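You operate a simulated robot arm through the tools that you are given. There is no shell and no other tool.

The job below is to be done with a simulated robot arm. You get a single attempt, and the scene is never put back.

JOB
Pile some things up. At the end: the brown coffee bag (marked "COARSE") is on the brown wooden tray; the yoghurt tub (marked "PLAIN") from the table top is on the place at the kitchen-side chair, with the pasta nest from there on top of it and the green pod (marked "DECAF") on top of that; whatever was shut is shut again. Leave all else as you found it, and nothing knocked over. Set down upright: yoghurt tub.

Only the result counts: the job must be done as asked and must still hold three seconds after the hand-in. Knocking over, shifting, dropping, spilling or breaking anything else fails it.

ROBOT AND FRAMES
A 6-joint arm with a two-finger parallel gripper, fixed in place. Base frame: the origin is on the floor under the middle of its stand, x ahead of it, y to its left, z up; the work surface is at about z = 0.75. Lengths are in m, angles in degrees, forces in N, time in s.
With the tool pointing down near the work surface it reaches from about 0.18 to 0.64 m from the base axis. Its first joint turns from -66.0 to 66.0 degrees. Payload 2.7 kg.
The tool frame sits at the grasp point between the pads (the TCP): z along the fingers, y along the line on which they close. The tips reach 0.023 m beyond it. Largest opening 0.094 m; finger width 0.038, thickness 0.01; the body of the gripper, 0.054 by 0.096 m, starts 0.039 m behind the TCP.
Orientation is told as [roll, pitch, yaw] about the base's x, y, z axes, in that order, counted from this pose: with the fingers straight down and closing along the base's y, the tool's x points along the base's -x, its y along +y and its z along -z.

CONTROLS
- The arm moves only by the tool drive_tool. Its argument "rows" is a list of rows, each an object (a shift or turn left out is 0, a gripper value left out holds the last) with "jaw": the gripper command, from -1 (shut) to 1 (fully open), values between in proportion; "xyz": the shift along the tool's x, y, z in m, a list of three; "delta_rot": the turn, a rotation vector about the tool's x, y, z in degrees, a list of three. In form: [{"jaw": jaw, "xyz": [x, y, z], "delta_rot": [rx, ry, rz]}, ...]. A call has 1 to 20 rows; each row is the pose to reach, as a shift and turn from the pose commanded when the call began, along the tool's axes at that moment. A row lasts 0.2 s, in which the tool goes at most 0.05 m and 8.6 degrees; a call with a longer step from one row to the next is refused whole, and so is a gripper value outside its range. A pose out of reach is approached as far as the arm can. The call stops where the force on the tool passes 40 N (or 10 N more than at its start, if that is more) or the arm is blocked; 0.2 s more then pass. The fingers move at their own pace (about 0.045 m/s each) and stop on an object; they squeeze with about 23 N. The grip force told is the motor's: it shows also when the fingers shut on nothing. Time passes only in rows, and 0.2 s behind the last, so rows that repeat a pose let the fingers close. The reply holds the time, the measured pose of the TCP, the force on the tool along the base axes, the opening and the grip force, in the units named above and with some noise, with the torque about the TCP (base axes, N m) and any sound that the robot's microphone picked up.
- Cameras (640 x 400 px; columns grow to the right, rows downward): "scene" is fixed at [0.0535, -0.4259, 1.3864]; the picture's right is [0.91, -0.42, 0.00], its down [-0.25, -0.54, -0.81] and it looks along [0.34, 0.73, -0.59] (base axes); focal length 333 px, centre (320, 200). "wrist" rides on the gripper at [0.086, 0.016, -0.075] in the tool frame; the picture's right is [-0.18, 0.98, 0.00], its down [-0.58, -0.11, -0.81] and it looks along [-0.79, -0.15, 0.59] (tool axes); focal length 243 px, centre (320, 200). There is no depth. A picture from a camera that has moved, and an enlarged one, comes with that camera's place and axes in the base frame and with its lens. The place of the scene camera against the robot may be out by one fixed shift of up to 0.025 m in any direction.
- capture(camera): a new picture of that camera. The clock stands still meanwhile.
- inspect(camera, box): a new picture of the part [left, top, right, bottom] of that camera's present view, enlarged. The clock stands still meanwhile.
- finish_job(): hands the job in; it is judged then, once.

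Nothing tells you positions but the pictures and the camera data. Unless the task says otherwise, let go and move clear before handing in.

The tools are called after "Request:" as a command line: name --argument value ..., lists and objects as JSON in quotes. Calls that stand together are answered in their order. drive_tool: Moves the arm, as the interface text tells. Its arguments: {"type":"object","properties":{"rows":{"type":"array","items":{"type":"object","properties":{"jaw":{"type":"number"},"xyz":{"type":"array","items":{"type":"number"}},"delta_rot":{"type":"array","items":{"type":"number"}}}}}},"required":["rows"]} The other tools are called the same way: capture (camera) takes a picture; inspect (camera, box) takes an enlarged picture of a part of a camera's view; finish_job () hands the job in.

At the start:

```text
time: 0.0
position: [0.3957, 0.0227, 1.0375]
orientation: [0.1, -0.1, -0.1]
contact_force: [-0.8, -0.4, 0.1]
ft_torque: [0.0, -0.01, -0.02]
width: 0.0941
finger_force: 0.1
```

scene: 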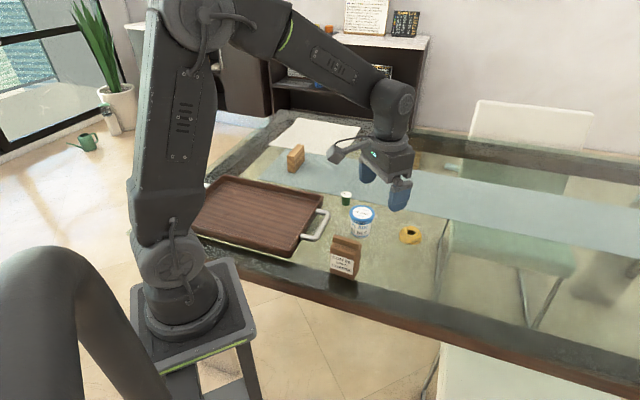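
wrist: 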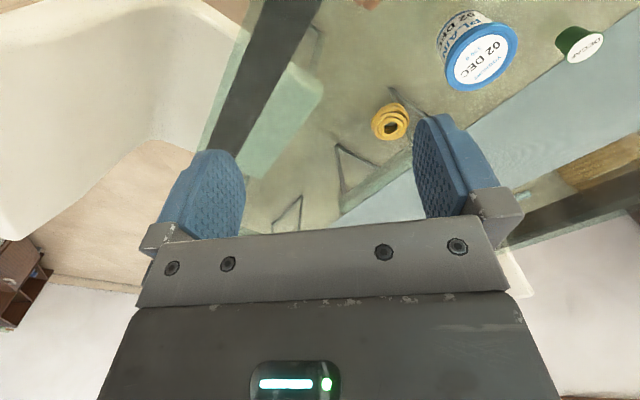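

I see a glass table with a wooden tray, a coffee bag, a yoghurt tub, a green pod, a pasta nest and a wooden block. I'll look closer at the pictures before moving anything.

Request:
inspect --camera "scene" --box '[180, 100, 460, 290]'

Request:
inspect --camera "scene" --box '[320, 0, 640, 200]'

Request:
inspect --camera "scene" --box '[300, 180, 460, 290]'

Request:
inspect --camera "wrist" --box '[320, 0, 640, 200]'

```text
2.11 times, centred on (320, 195) of scene
camera zoom: at [0.0535, -0.4259, 1.3864], right [0.91, -0.42, 0.0], down [-0.25, -0.54, -0.81], along [0.34, 0.73, -0.59], focal length 701 px, centre (320, 210)
```

zoom: 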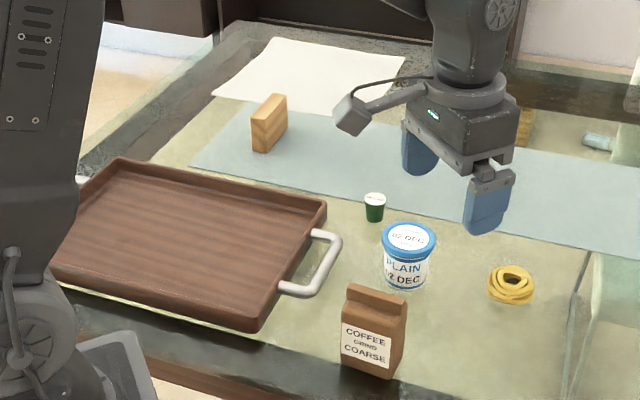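

```text
2.00 times, centred on (480, 100) of scene
camera zoom: at [0.0535, -0.4259, 1.3864], right [0.91, -0.42, 0.0], down [-0.25, -0.54, -0.81], along [0.34, 0.73, -0.59], focal length 666 px, centre (0, 400)
```

zoom: 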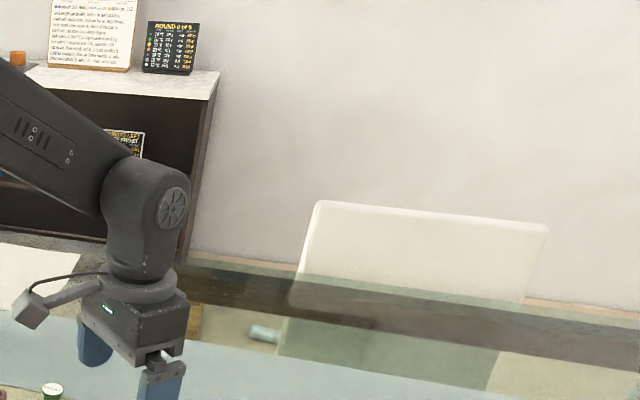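

```text
3.64 times, centred on (380, 235) of scene
camera zoom: at [0.0535, -0.4259, 1.3864], right [0.91, -0.42, 0.0], down [-0.25, -0.54, -0.81], along [0.34, 0.73, -0.59], focal length 1211 px, centre (102, 73)
```

zoom: 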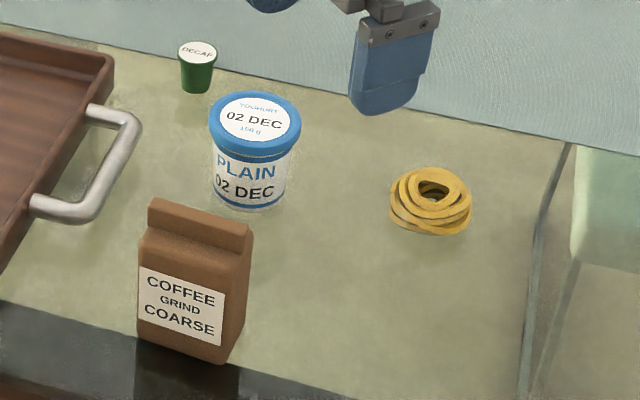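

```text
2.00 times, centred on (480, 100) of wrist
camera zoom: at [0.3093, 0.0396, 1.112], right [0.18, 0.98, 0.0], down [0.58, -0.11, 0.81], along [0.79, -0.15, -0.59], focal length 485 px, centre (0, 400)
```

zoom: 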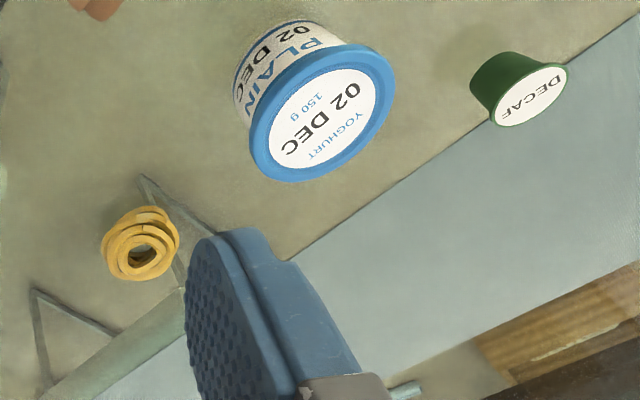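

The notes on the sideboard may matter, and I need to find out which chair is the kitchen-side one. I'll zoom in on those parts.

Request:
inspect --camera "scene" --box '[330, 0, 430, 62]'

Request:
inspect --camera "scene" --box '[240, 60, 420, 172]'

Request:
inspect --camera "scene" --box '[400, 200, 640, 400]'

Request:
inspect --camera "scene" --box '[0, 0, 260, 200]'

Request:
capture --camera "wrist"

```text
6.40 times, centred on (380, 31) of scene
camera zoom: at [0.0535, -0.4259, 1.3864], right [0.91, -0.42, 0.0], down [-0.25, -0.54, -0.81], along [0.34, 0.73, -0.59], focal length 2132 px, centre (-64, 1282)
```

zoom: 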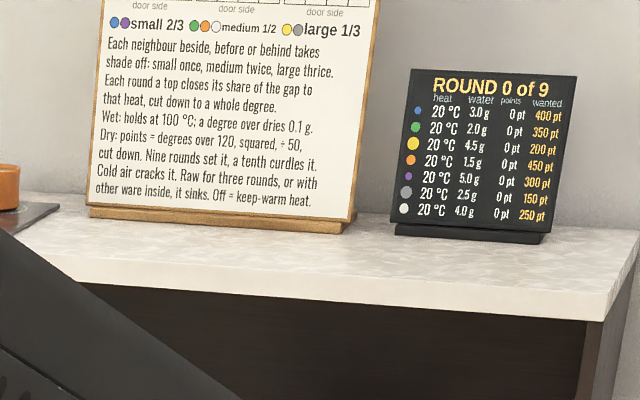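

```text
3.56 times, centred on (330, 116) of scene
camera zoom: at [0.0535, -0.4259, 1.3864], right [0.91, -0.42, 0.0], down [-0.25, -0.54, -0.81], along [0.34, 0.73, -0.59], focal length 1184 px, centre (284, 499)
```

zoom: 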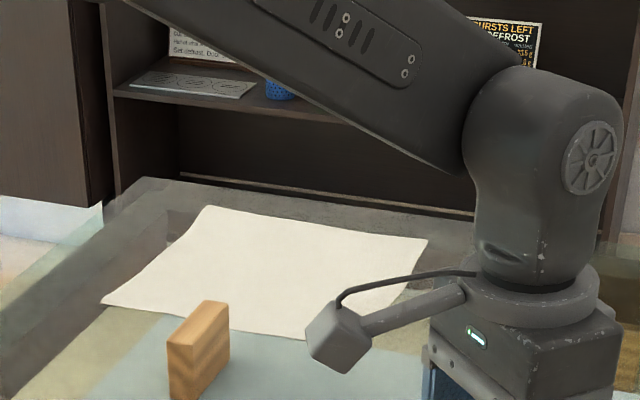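

```text
2.00 times, centred on (520, 300) of scene
camera zoom: at [0.0535, -0.4259, 1.3864], right [0.91, -0.42, 0.0], down [-0.25, -0.54, -0.81], along [0.34, 0.73, -0.59], focal length 666 px, centre (-80, 0)
```

zoom: 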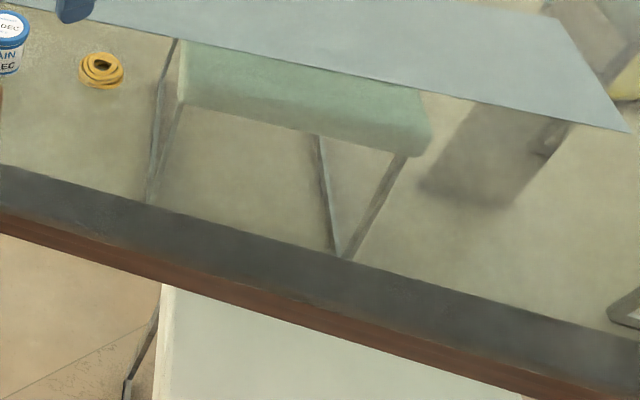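

```text
2.00 times, centred on (130, 100) of scene
camera zoom: at [0.0535, -0.4259, 1.3864], right [0.91, -0.42, 0.0], down [-0.25, -0.54, -0.81], along [0.34, 0.73, -0.59], focal length 666 px, centre (700, 400)
```

zoom: 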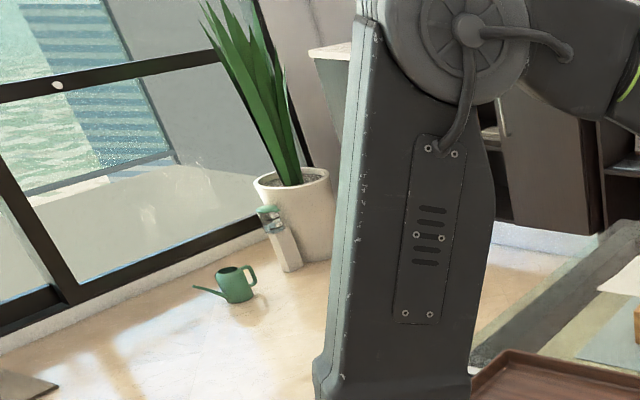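

```text
taken
camera wrist: at [0.3093, 0.0396, 1.112], right [0.18, 0.98, 0.0], down [0.58, -0.11, 0.81], along [0.79, -0.15, -0.59], focal length 243 px, centre (320, 200)
```

wrist: 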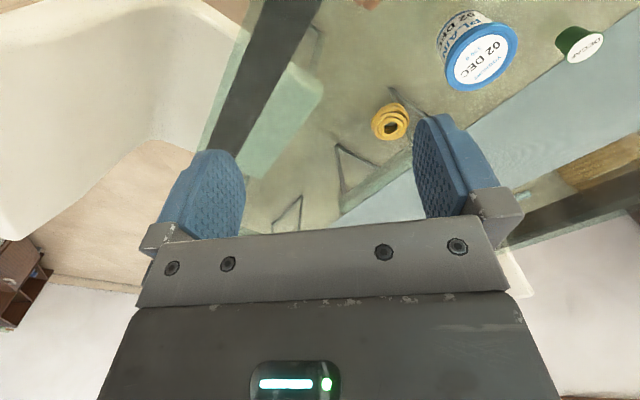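

The table lies diagonally in the base frame, and I can't yet tell which side the kitchen is on. I'll pan the wrist camera from this height, well clear of everything, to look around.

Request:
drive_tool --rows '[{"jaw": 1, "delta_rot": [0, 0, 8]}, {"delta_rot": [0, 0, 16]}, {"delta_rot": [0, 0, 24]}, {"delta_rot": [0, 0, 32]}, {"delta_rot": [0, 0, 40]}, {"delta_rot": [0, 0, 48]}]'

Request:
capture --camera "wrist"

Request:
capture --camera "scene"

```text
time: 1.4
position: [0.3968, 0.0236, 1.0379]
orientation: [0.2, 0.0, -48.2]
contact_force: [-0.4, 1.0, 0.2]
ft_torque: [0.03, 0.05, 0.01]
width: 0.0939
finger_force: 0.0
```

```text
taken
camera wrist: at [0.3502, 0.0986, 1.1117], right [0.85, 0.52, 0.0], down [0.31, -0.51, 0.81], along [0.42, -0.69, -0.59], focal length 243 px, centre (320, 200)
```

wrist: 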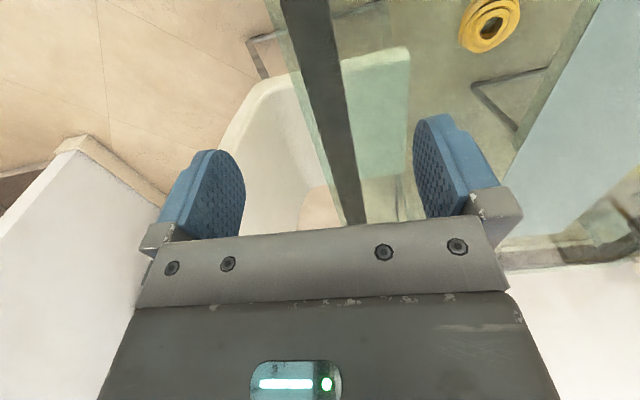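

```text
taken
```

scene: 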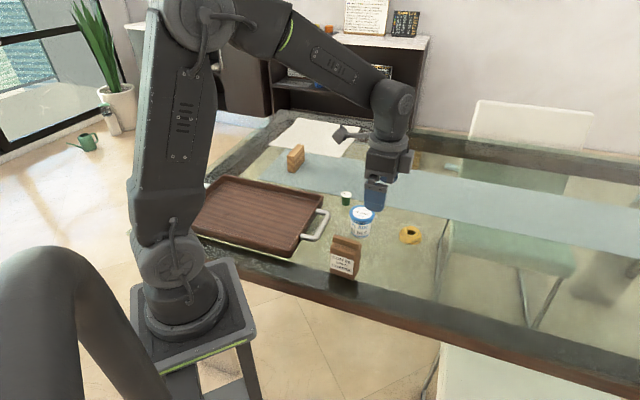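

I still don't see a kitchen or all the chairs. I'll keep panning the camera to view the rest of the room and the table.

Request:
drive_tool --rows '[{"delta_rot": [0, 0, 8]}, {"delta_rot": [0, 0, 16]}, {"delta_rot": [0, 0, 24]}, {"delta_rot": [0, 0, 32]}, {"delta_rot": [0, 0, 40]}, {"delta_rot": [0, 0, 48]}]'

Request:
capture --camera "wrist"

```text
time: 2.8
position: [0.3968, 0.0223, 1.0376]
orientation: [0.1, 0.1, -96.1]
contact_force: [0.3, -0.6, -1.0]
ft_torque: [-0.03, 0.02, 0.0]
width: 0.0941
finger_force: 0.1
```

```text
taken
camera wrist: at [0.4218, 0.1079, 1.1122], right [0.96, -0.29, 0.0], down [-0.17, -0.57, 0.81], along [-0.23, -0.77, -0.59], focal length 243 px, centre (320, 200)
```

wrist: 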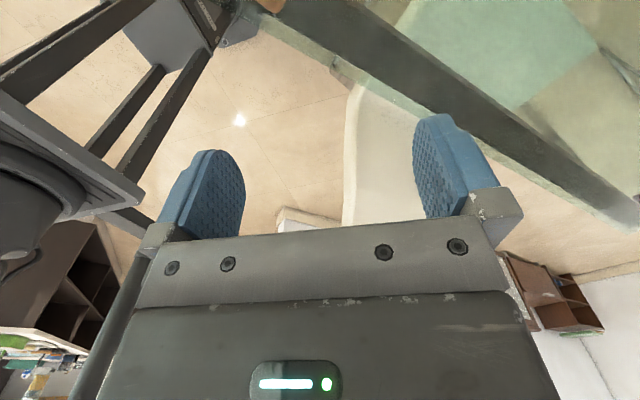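

Behind the arm there are shelves that I can only partly see. I'll tilt the hand so the camera looks closer to horizontal, and keep it high up.

Request:
drive_tool --rows '[{"delta_rot": [0, -8, 0]}, {"delta_rot": [0, -16, 0]}, {"delta_rot": [0, -24, 0]}, {"delta_rot": [0, -32, 0]}, {"delta_rot": [0, -40, 0]}]'

Request:
capture --camera "wrist"

Request:
capture --camera "scene"

```text
time: 4.0
position: [0.3965, 0.0229, 1.0388]
orientation: [0.2, -40.1, -96.2]
contact_force: [1.0, -0.3, -0.9]
ft_torque: [0.01, 0.01, -0.03]
width: 0.0937
finger_force: 0.2
```

```text
taken
camera wrist: at [0.4241, 0.1353, 1.0392], right [0.96, -0.24, 0.12], down [-0.1, 0.08, 0.99], along [-0.25, -0.97, 0.06], focal length 243 px, centre (320, 200)
```

wrist: 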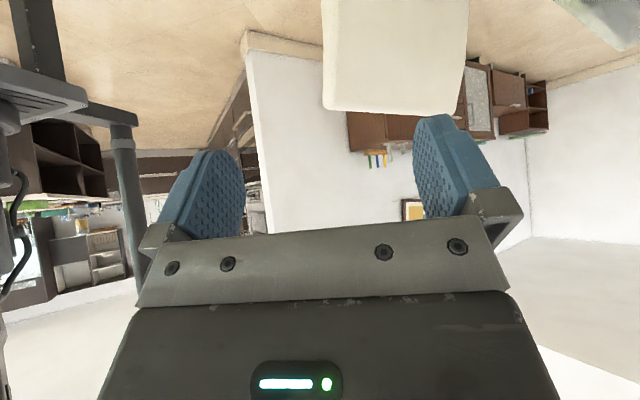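

```text
taken
```

scene: 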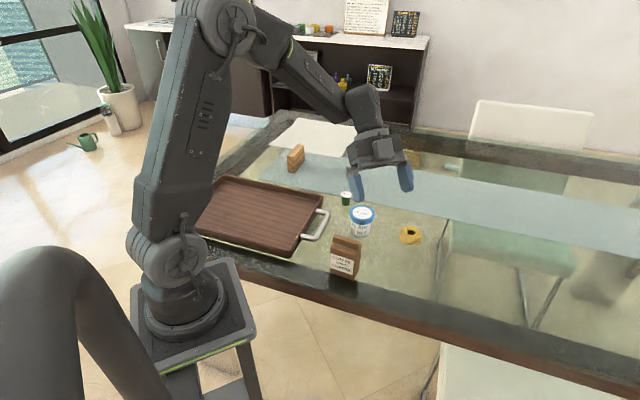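

Request:
inspect --camera "wrist" --box '[0, 80, 320, 300]'

Request:
inspect --camera "wrist" --box '[320, 0, 640, 240]'

Request:
inspect --camera "scene" --box '[260, 0, 460, 120]'

Request:
inspect --camera "wrist" --box '[330, 80, 430, 180]'

```text
1.82 times, centred on (160, 190) of wrist
camera zoom: at [0.4241, 0.1353, 1.0392], right [0.96, -0.24, 0.12], down [-0.1, 0.08, 0.99], along [-0.25, -0.97, 0.06], focal length 441 px, centre (611, 218)
```

zoom: 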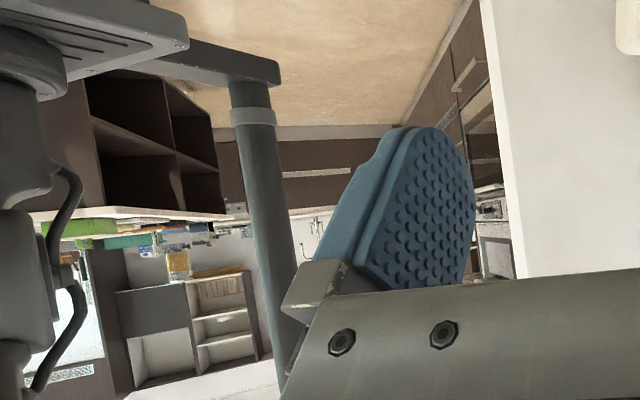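

```text
1.67 times, centred on (480, 120) of wrist
camera zoom: at [0.4241, 0.1353, 1.0392], right [0.96, -0.24, 0.12], down [-0.1, 0.08, 0.99], along [-0.25, -0.97, 0.06], focal length 404 px, centre (53, 333)
```

zoom: 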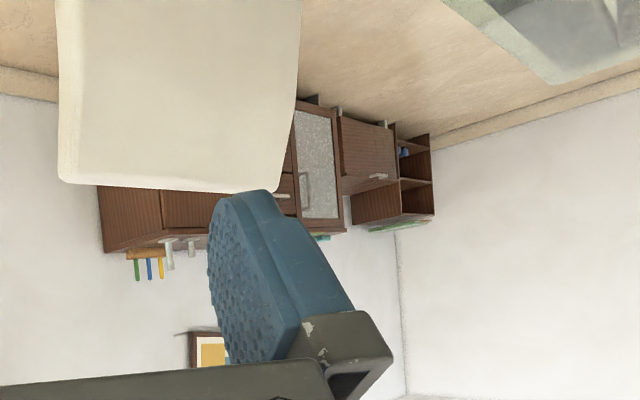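

```text
3.20 times, centred on (360, 60) of scene
camera zoom: at [0.0535, -0.4259, 1.3864], right [0.91, -0.42, 0.0], down [-0.25, -0.54, -0.81], along [0.34, 0.73, -0.59], focal length 1066 px, centre (192, 648)
```

zoom: 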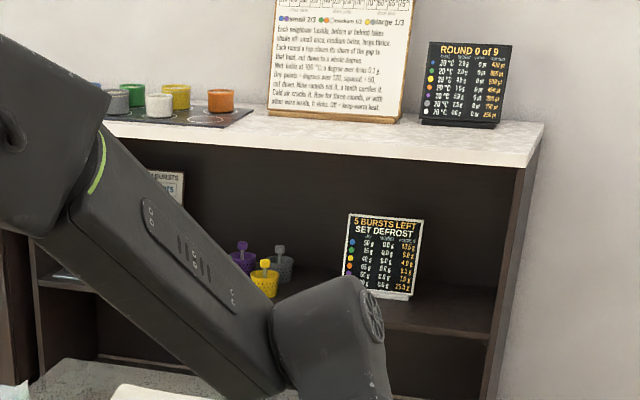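

```text
4.00 times, centred on (380, 130) of wrist
camera zoom: at [0.4241, 0.1353, 1.0392], right [0.96, -0.24, 0.12], down [-0.1, 0.08, 0.99], along [-0.25, -0.97, 0.06], focal length 970 px, centre (80, 480)
```

zoom: 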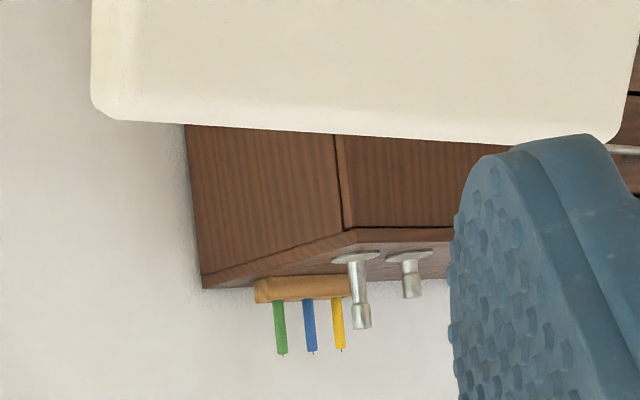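

The wrist view (upside down) shows shelves and cupboards toward the arm's right and behind it, with a workshop wall straight to the right. I'll pan further around to place the kitchen.

Request:
drive_tool --rows '[{"delta_rot": [5.14, 0, 6.13]}, {"delta_rot": [10.28, 0, 12.26]}, {"delta_rot": [15.4, 0, 18.4]}, {"delta_rot": [20.5, 0, 24.5]}, {"delta_rot": [25.7, 0, 30.6]}]'

Request:
capture --camera "wrist"

Request:
capture --camera "scene"

```text
time: 5.2
position: [0.3955, 0.0229, 1.0387]
orientation: [0.0, -39.9, -136.2]
contact_force: [0.5, 0.2, 0.7]
ft_torque: [-0.01, -0.03, -0.03]
width: 0.094
finger_force: 0.1
```

```text
taken
camera wrist: at [0.4886, 0.0912, 1.0397], right [0.58, -0.81, 0.12], down [-0.02, 0.13, 0.99], along [-0.81, -0.58, 0.05], focal length 243 px, centre (320, 200)
```

wrist: 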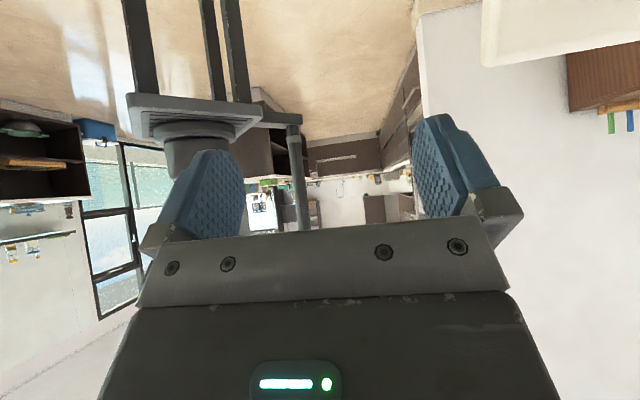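

```text
taken
```

scene: 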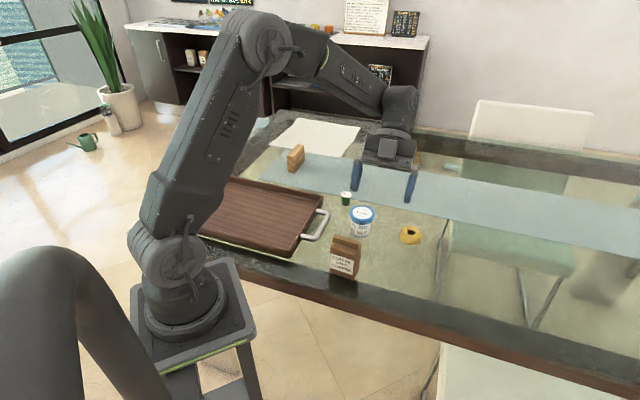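

Request:
inspect --camera "wrist" --box '[230, 80, 430, 240]'

Request:
inspect --camera "wrist" --box '[0, 80, 200, 260]'

Request:
inspect --camera "scene" --box '[120, 0, 420, 120]'

Request:
inspect --camera "scene" --box '[540, 180, 640, 340]'

```text
2.50 times, centred on (330, 160) of wrist
camera zoom: at [0.4886, 0.0912, 1.0397], right [0.58, -0.81, 0.12], down [-0.02, 0.13, 0.99], along [-0.81, -0.58, 0.05], focal length 606 px, centre (295, 300)
```

zoom: 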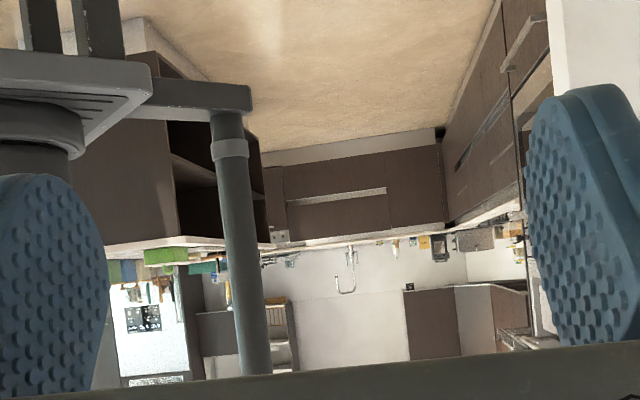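

```text
2.22 times, centred on (100, 170) of wrist
camera zoom: at [0.4886, 0.0912, 1.0397], right [0.58, -0.81, 0.12], down [-0.02, 0.13, 0.99], along [-0.81, -0.58, 0.05], focal length 539 px, centre (809, 267)
```

zoom: 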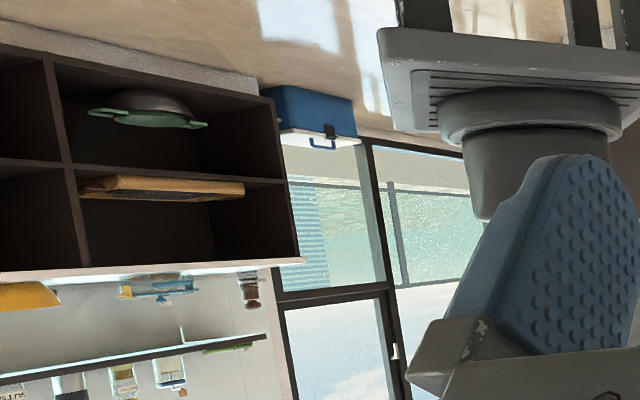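

```text
2.13 times, centred on (270, 60) of scene
camera zoom: at [0.0535, -0.4259, 1.3864], right [0.91, -0.42, 0.0], down [-0.25, -0.54, -0.81], along [0.34, 0.73, -0.59], focal length 711 px, centre (427, 499)
```

zoom: 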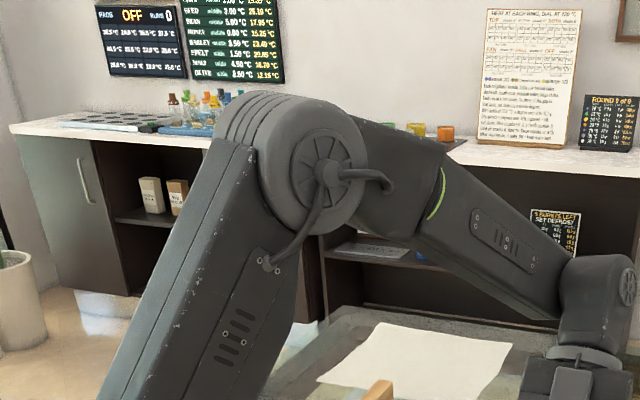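

```text
2.50 times, centred on (590, 260) of scene
camera zoom: at [0.0535, -0.4259, 1.3864], right [0.91, -0.42, 0.0], down [-0.25, -0.54, -0.81], along [0.34, 0.73, -0.59], focal length 833 px, centre (-355, 50)
```

zoom: 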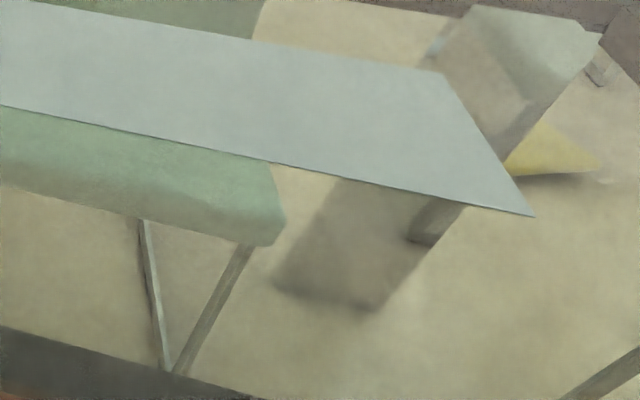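

The kitchen (sink tap, cupboards, counter) lies behind the arm, toward (-x, -y), so the near long side of the table is the kitchen side and the chair there is at the right. I'll turn back toward the table to study that place.

Request:
drive_tool --rows '[{"delta_rot": [-5.14, 0, -6.13]}, {"delta_rot": [-10.28, 0, -12.26]}, {"delta_rot": [-15.4, 0, -18.4]}, {"delta_rot": [-20.5, 0, -24.5]}, {"delta_rot": [-25.7, 0, -30.6]}, {"delta_rot": [-30.8, 0, -36.8]}, {"delta_rot": [-36, 0, -42.9]}, {"delta_rot": [-41.1, 0, -49]}, {"delta_rot": [-46.3, 0, -55.2]}, {"delta_rot": [-51.4, 0, -61.3]}, {"delta_rot": [-56.6, 0, -67.4]}]'

Request:
capture --camera "wrist"

```text
time: 7.6
position: [0.3958, 0.0231, 1.039]
orientation: [0.1, -40.0, -47.9]
contact_force: [0.5, 0.8, 0.3]
ft_torque: [0.0, -0.01, -0.04]
width: 0.0941
finger_force: 0.0
```

```text
taken
camera wrist: at [0.3309, 0.1193, 1.0394], right [0.82, 0.56, 0.12], down [-0.13, -0.02, 0.99], along [0.55, -0.83, 0.06], focal length 243 px, centre (320, 200)
```

wrist: 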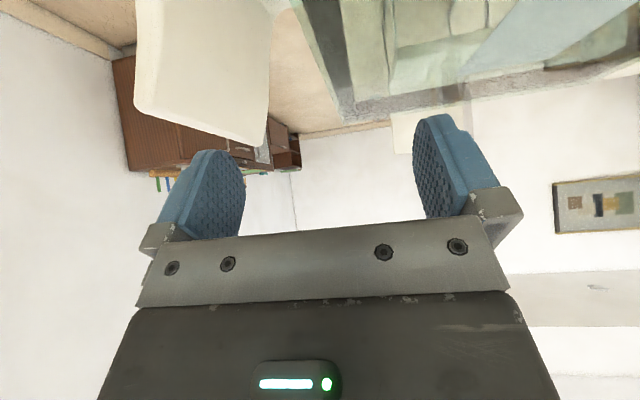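

Chairs appear on the near side, far side and right end. I'll return the hand to vertical, raise it, and get a better view of the table top.

Request:
drive_tool --rows '[{"delta_rot": [0, 8, 0]}, {"delta_rot": [0, 16, 0]}, {"delta_rot": [0, 24, 0]}, {"delta_rot": [0, 32, 0]}, {"delta_rot": [0, 40, 0]}]'

Request:
drive_tool --rows '[{"xyz": [0, 0, -0.05]}, {"xyz": [0, 0, -0.1], "delta_rot": [0, 0, -8]}, {"xyz": [0, 0, -0.15], "delta_rot": [0, 0, -16]}, {"xyz": [0, 0, -0.2], "delta_rot": [0, 0, -24]}]'

Request:
capture --camera "wrist"

Request:
capture --camera "scene"

```text
time: 8.8
position: [0.3953, 0.0233, 1.0373]
orientation: [0.1, 0.1, -47.9]
contact_force: [-0.5, 0.1, 0.4]
ft_torque: [0.01, 0.0, 0.0]
width: 0.0941
finger_force: 0.1
```

```text
time: 9.8
position: [0.3943, 0.0214, 1.2415]
orientation: [0.1, 0.1, -23.9]
contact_force: [0.2, 0.0, 0.8]
ft_torque: [-0.01, 0.01, 0.03]
width: 0.094
finger_force: 0.1
```

```text
taken
camera wrist: at [0.3221, 0.0721, 1.3157], right [0.56, 0.83, 0.0], down [0.49, -0.34, 0.81], along [0.67, -0.45, -0.59], focal length 243 px, centre (320, 200)
```

wrist: 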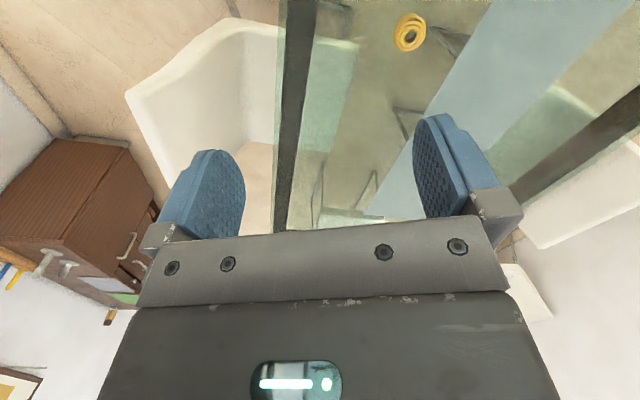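

```text
taken
```

scene: 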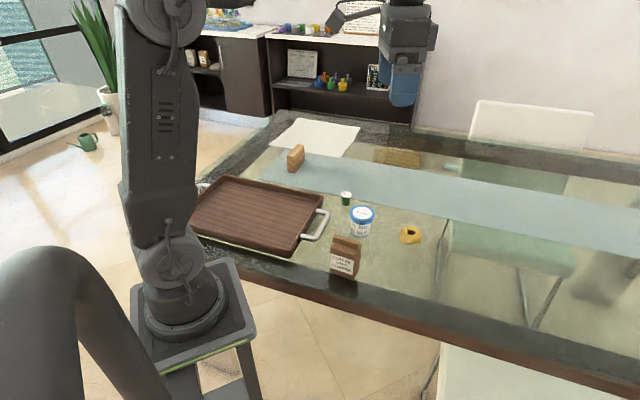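

I can see the table lengthwise now: chair B is on the near (kitchen) side with its seat under the glass, and chair A is on the far side. I'll zoom in to look for any marked place near chair B.

Request:
inspect --camera "wrist" --box '[250, 0, 450, 120]'

Request:
inspect --camera "scene" --box '[380, 210, 560, 340]'

Request:
inspect --camera "scene" --box '[360, 110, 640, 220]'

Request:
inspect --camera "wrist" --box '[250, 90, 450, 240]'

```text
3.20 times, centred on (350, 60) of wrist
camera zoom: at [0.3221, 0.0721, 1.3157], right [0.56, 0.83, 0.0], down [0.49, -0.34, 0.81], along [0.67, -0.45, -0.59], focal length 776 px, centre (224, 648)
```

zoom: 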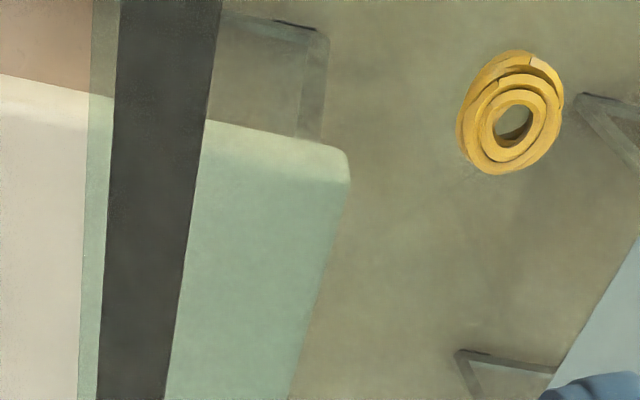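

```text
3.08 times, centred on (470, 275) of scene
camera zoom: at [0.0535, -0.4259, 1.3864], right [0.91, -0.42, 0.0], down [-0.25, -0.54, -0.81], along [0.34, 0.73, -0.59], focal length 1025 px, centre (-142, -31)
```

zoom: 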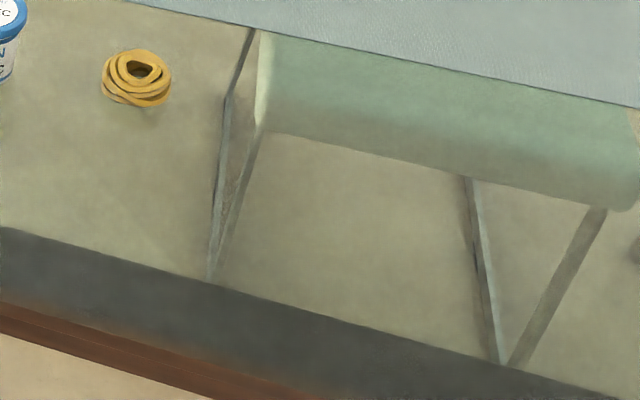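

```text
2.29 times, centred on (500, 165) of scene
camera zoom: at [0.0535, -0.4259, 1.3864], right [0.91, -0.42, 0.0], down [-0.25, -0.54, -0.81], along [0.34, 0.73, -0.59], focal length 761 px, centre (-91, 280)
```

zoom: 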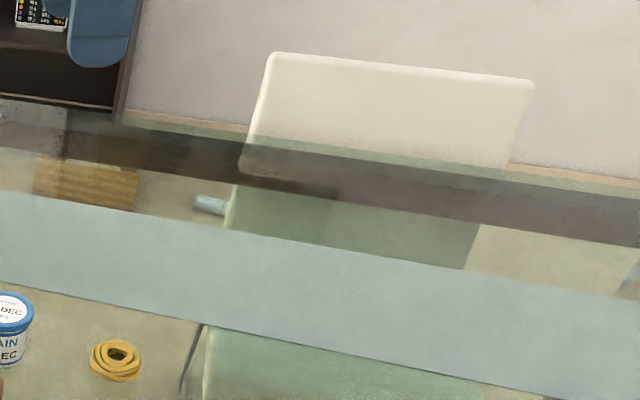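

```text
2.67 times, centred on (350, 165) of wrist
camera zoom: at [0.3221, 0.0721, 1.3157], right [0.56, 0.83, 0.0], down [0.49, -0.34, 0.81], along [0.67, -0.45, -0.59], focal length 647 px, centre (240, 293)
```

zoom: 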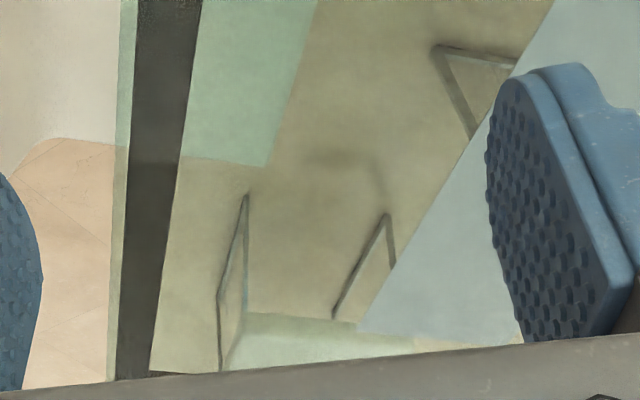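

There is no mat or mark in front of chair B, just clear glass. I'll move the hand to the right, still high, to measure the chair, the table edges and the area in front of chair B.

Request:
drive_tool --rows '[{"xyz": [-0.03, -0.025, 0]}, {"xyz": [-0.06, -0.05, 0], "delta_rot": [0, 8, 0]}, {"xyz": [-0.09, -0.075, 0], "delta_rot": [0, 16, 0]}, {"xyz": [-0.1037, -0.0853, 0], "delta_rot": [0, 24, 0]}]'

Request:
capture --camera "wrist"

```text
time: 10.8
position: [0.4252, -0.088, 1.1944]
orientation: [0.2, 23.7, -23.8]
contact_force: [-0.2, 0.4, 0.2]
ft_torque: [-0.01, 0.0, 0.02]
width: 0.094
finger_force: 0.0
out of reach, approached as far as the arm can: row 3, 4
```

```text
taken
camera wrist: at [0.3865, -0.0533, 1.2968], right [0.55, 0.83, -0.07], down [0.74, -0.45, 0.5], along [0.39, -0.33, -0.86], focal length 243 px, centre (320, 200)
```

wrist: 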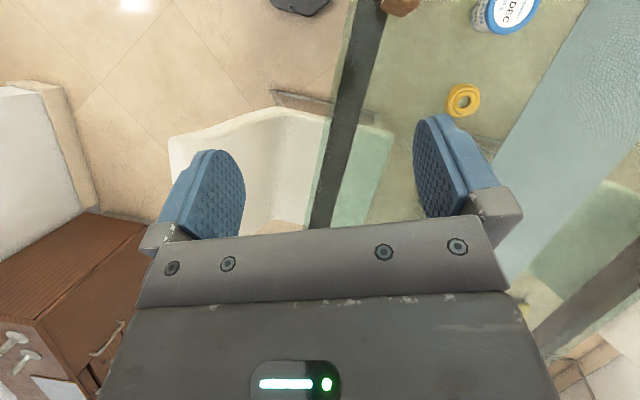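

Request:
inspect --camera "wrist" --box '[260, 0, 560, 188]'

Request:
inspect --camera "wrist" --box '[160, 80, 420, 240]'

```text
2.13 times, centred on (410, 94) of wrist
camera zoom: at [0.3865, -0.0533, 1.2968], right [0.55, 0.83, -0.07], down [0.74, -0.45, 0.5], along [0.39, -0.33, -0.86], focal length 516 px, centre (128, 426)
```

zoom: 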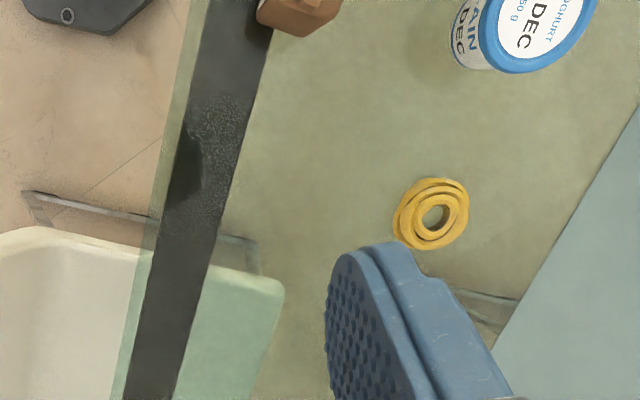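

```text
2.46 times, centred on (290, 160) of wrist
camera zoom: at [0.3865, -0.0533, 1.2968], right [0.55, 0.83, -0.07], down [0.74, -0.45, 0.5], along [0.39, -0.33, -0.86], focal length 597 px, centre (394, 298)
```

zoom: 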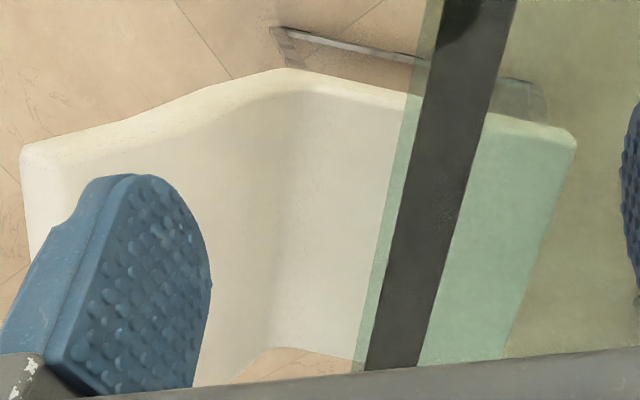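

Chair B's seat spans roughly 0.50 to 0.95 m along the table, with nothing lying in front of it. The nest is at about (0.585, 0.113), near that side. I'll level the hand and hover over the coffee bag first to measure it.

Request:
drive_tool --rows '[{"delta_rot": [0, -8, 0]}, {"delta_rot": [0, -16, 0]}, {"delta_rot": [0, -24, 0]}]'

```text
time: 11.6
position: [0.4252, -0.089, 1.1935]
orientation: [0.1, -0.3, -24.0]
contact_force: [0.5, -1.0, 0.3]
ft_torque: [0.02, 0.0, 0.03]
width: 0.0938
finger_force: 0.1
```

Request:
drive_tool --rows '[{"xyz": [0.027, 0.0142, 0.038], "delta_rot": [0, 0, -4.8]}, {"xyz": [0.054, 0.0284, 0.076], "delta_rot": [0, 0, -9.6]}, {"xyz": [0.081, 0.0426, 0.114], "delta_rot": [0, 0, -14.4]}, {"xyz": [0.108, 0.0568, 0.152], "delta_rot": [0, 0, -19.2]}, {"xyz": [0.1356, 0.071, 0.19], "delta_rot": [0, 0, -24]}]'

Request:
capture --camera "wrist"

Request:
inspect --camera "wrist" --box '[220, 0, 480, 160]'

```text
time: 12.8
position: [0.3326, 0.0289, 1.0054]
orientation: [0.1, 0.0, 0.1]
contact_force: [-0.1, 0.2, -0.2]
ft_torque: [0.02, 0.0, 0.0]
width: 0.0939
finger_force: 0.1
```

```text
taken
camera wrist: at [0.2447, 0.0452, 1.0787], right [0.18, 0.98, 0.0], down [0.58, -0.11, 0.81], along [0.79, -0.15, -0.59], focal length 243 px, centre (320, 200)
```

wrist: 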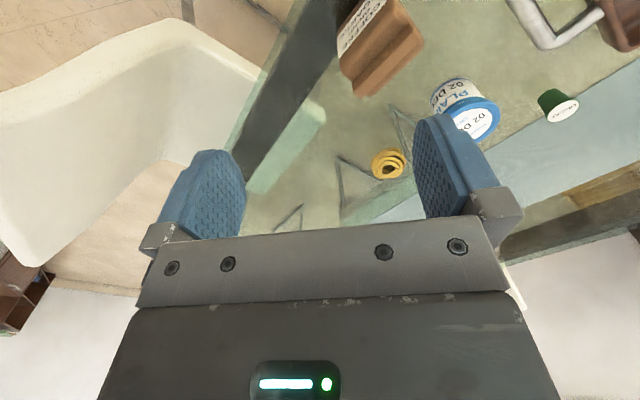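

```text
2.46 times, centred on (350, 80) of wrist
camera zoom: at [0.2447, 0.0452, 1.0787], right [0.18, 0.98, 0.0], down [0.58, -0.11, 0.81], along [0.79, -0.15, -0.59], focal length 597 px, centre (246, 495)
```

zoom: 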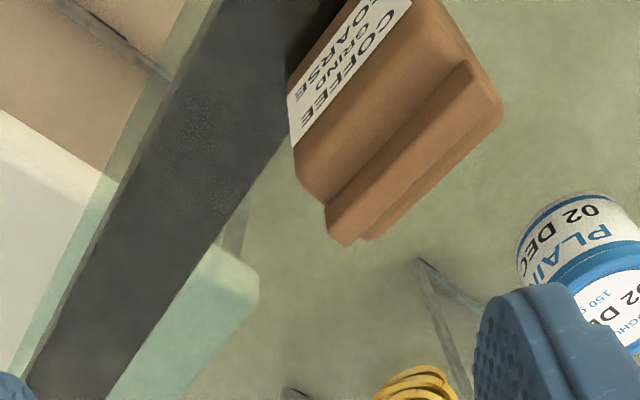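

The bag stands upright with its top fold at roughly (0.35, 0.08), height near 0.115 m, and its width runs at about -38° in the base frame. I'll align the hand with it (closing across its thickness) and look from above.

Request:
drive_tool --rows '[{"xyz": [0.0, 0.02, 0.0], "delta_rot": [0, 0, 8]}, {"xyz": [-0.005, 0.035, 0.01], "delta_rot": [0, 0, 16]}, {"xyz": [-0.012, 0.048, 0.02], "delta_rot": [0, 0, 24]}, {"xyz": [-0.017, 0.051, 0.03], "delta_rot": [0, 0, 32]}, {"xyz": [-0.017, 0.051, 0.035], "delta_rot": [0, 0, 38]}]'

Request:
capture --camera "wrist"

Request:
inspect --camera "wrist" --box '[220, 0, 480, 160]'

Request:
capture --camera "scene"

```text
time: 14.0
position: [0.3467, 0.0814, 0.9696]
orientation: [0.2, 0.0, -38.0]
contact_force: [0.4, -0.6, -0.1]
ft_torque: [0.05, -0.01, 0.02]
width: 0.0938
finger_force: 0.0
```

```text
taken
camera wrist: at [0.2896, 0.1486, 1.0443], right [0.75, 0.66, 0.0], down [0.39, -0.45, 0.81], along [0.53, -0.6, -0.59], focal length 243 px, centre (320, 200)
```

wrist: 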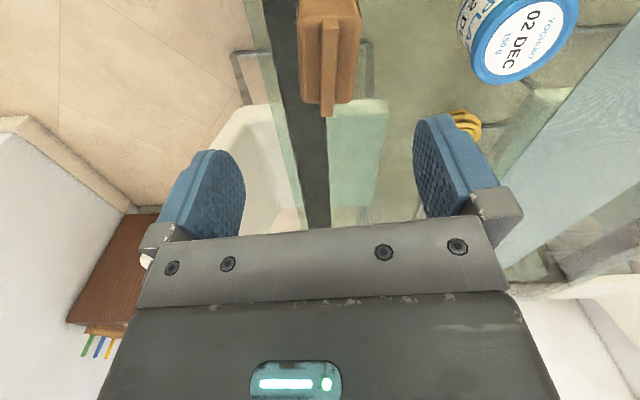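

```text
2.46 times, centred on (350, 80) of wrist
camera zoom: at [0.2896, 0.1486, 1.0443], right [0.75, 0.66, 0.0], down [0.39, -0.45, 0.81], along [0.53, -0.6, -0.59], focal length 597 px, centre (246, 495)
```

zoom: 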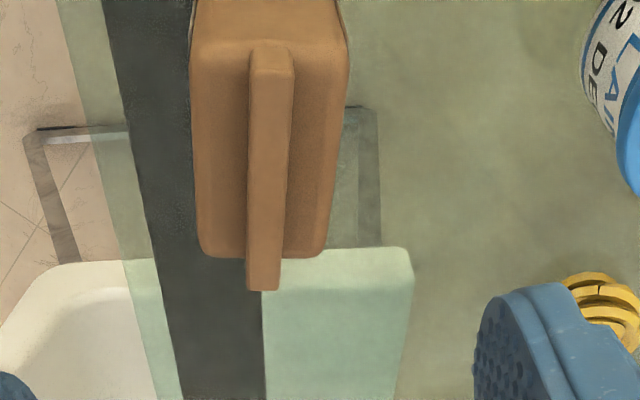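

```text
taken
```

scene: 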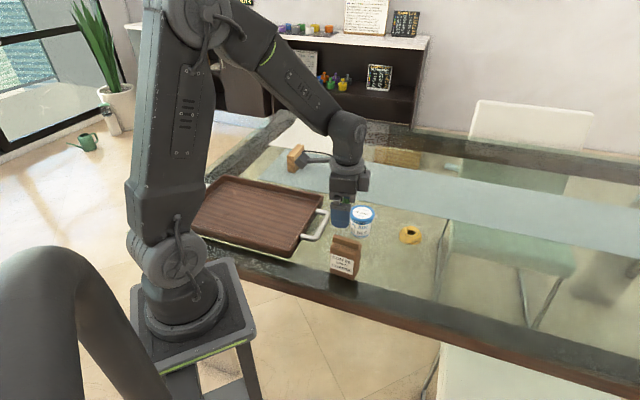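

The bag is well seen now: centre about (0.3535, 0.0865), about 0.062 wide and 0.042 thick, aligned with the table edge at about -48°. I'll align, descend part way and check.

Request:
drive_tool --rows '[{"xyz": [-0.0022, 0.0082, 0.0], "delta_rot": [0, 0, 5]}, {"xyz": [-0.0022, 0.0082, 0.03], "delta_rot": [0, 0, 10.5]}, {"xyz": [-0.0022, 0.0082, 0.06], "delta_rot": [0, 0, 10.5]}]'

Request:
capture --camera "wrist"

Request:
inspect --camera "scene" --box '[280, 160, 440, 290]'

```text
time: 14.8
position: [0.354, 0.0881, 0.9106]
orientation: [0.2, 0.0, -48.5]
contact_force: [-1.2, -0.3, -0.1]
ft_torque: [-0.01, 0.01, 0.03]
width: 0.0936
finger_force: 0.1
```

```text
taken
camera wrist: at [0.309, 0.1641, 0.9847], right [0.86, 0.51, 0.0], down [0.3, -0.51, 0.81], along [0.42, -0.69, -0.59], focal length 243 px, centre (320, 200)
```

wrist: 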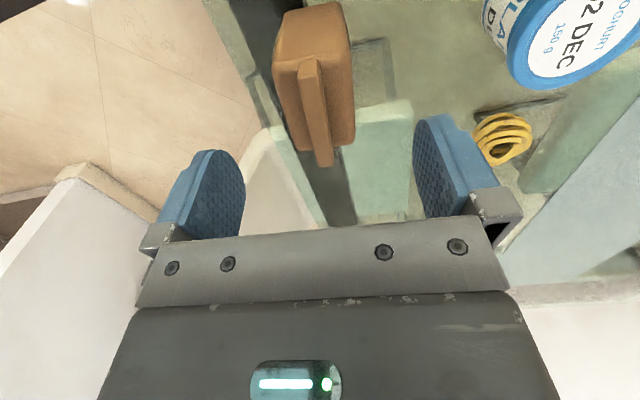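

```text
3.08 times, centred on (360, 225) of scene
camera zoom: at [0.0535, -0.4259, 1.3864], right [0.91, -0.42, 0.0], down [-0.25, -0.54, -0.81], along [0.34, 0.73, -0.59], focal length 1025 px, centre (197, 123)
```

zoom: 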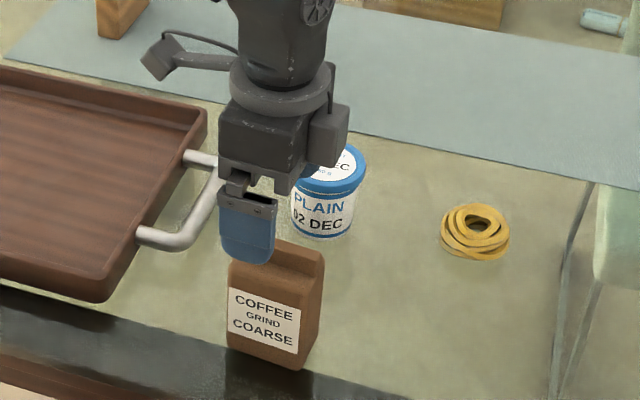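

The bag is centred between the fingers to within a few millimetres. I'll descend to z about 0.835 and close.

Request:
drive_tool --rows '[{"xyz": [0, -0.003, 0.02]}, {"xyz": [0, -0.003, 0.04]}, {"xyz": [0, -0.003, 0.06]}, {"xyz": [0, -0.003, 0.075]}]'

Request:
capture --camera "wrist"

Request:
inspect --camera "scene" --box '[280, 160, 440, 290]'

```text
time: 15.8
position: [0.3525, 0.0845, 0.8335]
orientation: [0.0, -0.1, -48.4]
contact_force: [-0.2, 0.3, 0.7]
ft_torque: [0.02, 0.01, 0.0]
width: 0.094
finger_force: 0.0
```

```text
taken
camera wrist: at [0.3073, 0.1604, 0.9076], right [0.86, 0.51, 0.0], down [0.3, -0.51, 0.81], along [0.42, -0.69, -0.59], focal length 243 px, centre (320, 200)
```

wrist: 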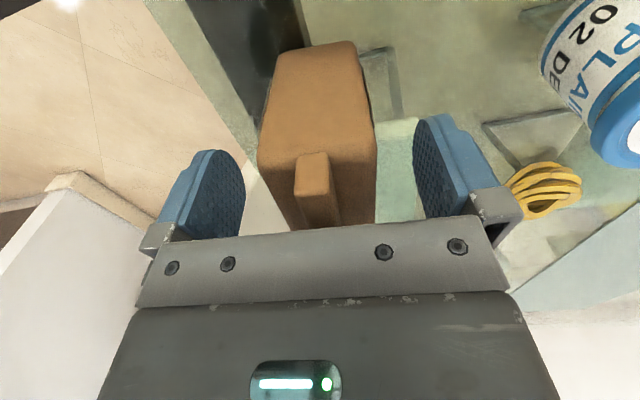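

```text
3.08 times, centred on (360, 225) of scene
camera zoom: at [0.0535, -0.4259, 1.3864], right [0.91, -0.42, 0.0], down [-0.25, -0.54, -0.81], along [0.34, 0.73, -0.59], focal length 1025 px, centre (197, 123)
```

zoom: 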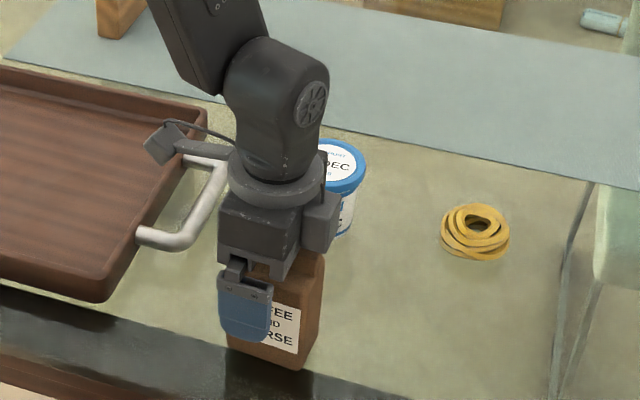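

Request:
drive_tool --rows '[{"jaw": -1, "xyz": [-0.004, 0, 0]}, {"jaw": -1, "xyz": [-0.004, 0, 0]}, {"jaw": -1, "xyz": [-0.004, 0, 0]}, {"jaw": -1, "xyz": [-0.004, 0, 0]}, {"jaw": -1, "xyz": [-0.004, 0, 0]}, {"jaw": -1, "xyz": [-0.004, 0, 0]}]'

```text
time: 17.2
position: [0.3551, 0.0808, 0.8339]
orientation: [0.2, 0.1, -48.4]
contact_force: [0.7, 0.4, 0.5]
ft_torque: [-0.05, -0.09, 0.08]
width: 0.0478
finger_force: 23.4
```

The grip holds at 0.048 m. I'll lift the bag slowly and then check it.

Request:
drive_tool --rows '[{"xyz": [0, 0, -0.01]}, {"xyz": [0, 0, -0.03]}, {"xyz": [0, 0, -0.06]}, {"xyz": [0, 0, -0.1]}, {"xyz": [0, 0, -0.14]}]'

Request:
capture --camera "scene"

Request:
capture --camera "wrist"

```text
time: 18.4
position: [0.3545, 0.0838, 0.9763]
orientation: [0.1, 0.0, -48.4]
contact_force: [0.3, -0.2, -2.0]
ft_torque: [0.0, 0.0, -0.01]
width: 0.0477
finger_force: 23.3
```

```text
taken
```

scene: 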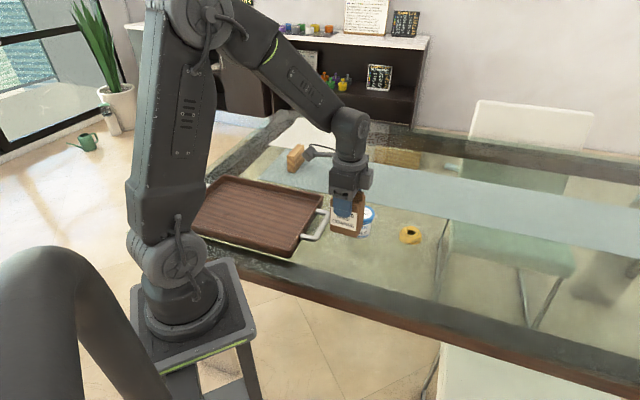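

```text
taken
camera wrist: at [0.3096, 0.1596, 1.05], right [0.86, 0.51, 0.0], down [0.3, -0.51, 0.81], along [0.42, -0.69, -0.59], focal length 243 px, centre (320, 200)
```

wrist: 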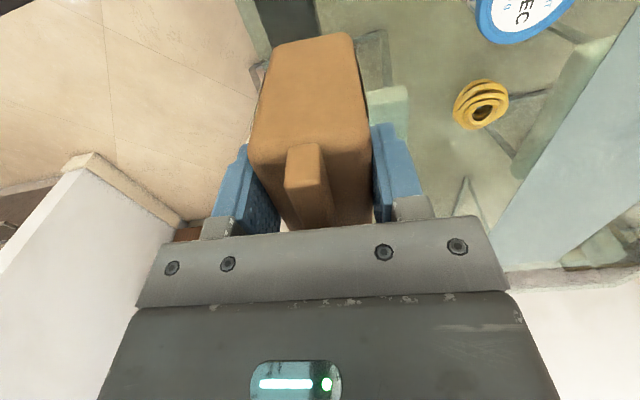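

The bag is held and lifted. I'll carry it across to above the tray.

Request:
drive_tool --rows '[{"xyz": [0.0446, 0.014, 0]}, {"xyz": [0.0892, 0.0281, 0]}, {"xyz": [0.1338, 0.0422, 0]}, {"xyz": [0.1783, 0.0562, 0]}, {"xyz": [0.2229, 0.0703, 0]}, {"xyz": [0.2675, 0.0843, 0]}]'

Request:
capture --camera "scene"

Request:
capture --camera "wrist"

```text
time: 19.8
position: [0.2385, 0.342, 0.9749]
orientation: [0.0, 0.0, -48.5]
contact_force: [-0.4, -0.4, -3.4]
ft_torque: [0.0, 0.01, 0.0]
width: 0.0481
finger_force: 22.9
```

```text
taken
```

scene: 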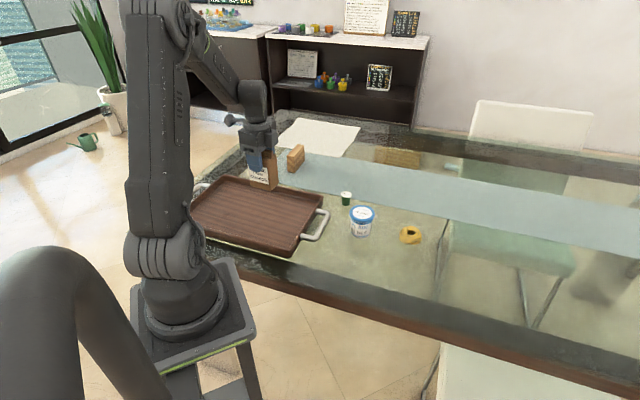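

```text
taken
camera wrist: at [0.1941, 0.4184, 1.0485], right [0.86, 0.51, 0.0], down [0.3, -0.51, 0.81], along [0.41, -0.69, -0.59], focal length 243 px, centre (320, 200)
```

wrist: 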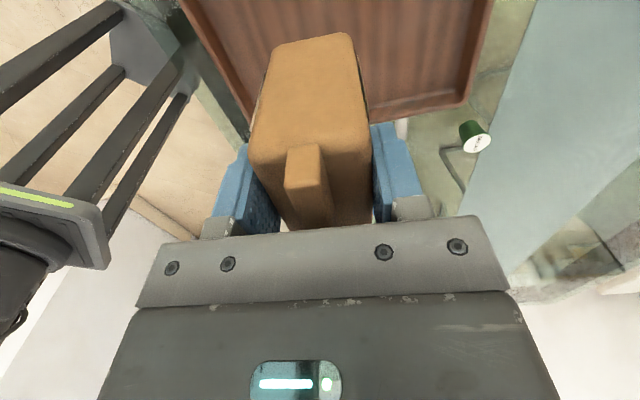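

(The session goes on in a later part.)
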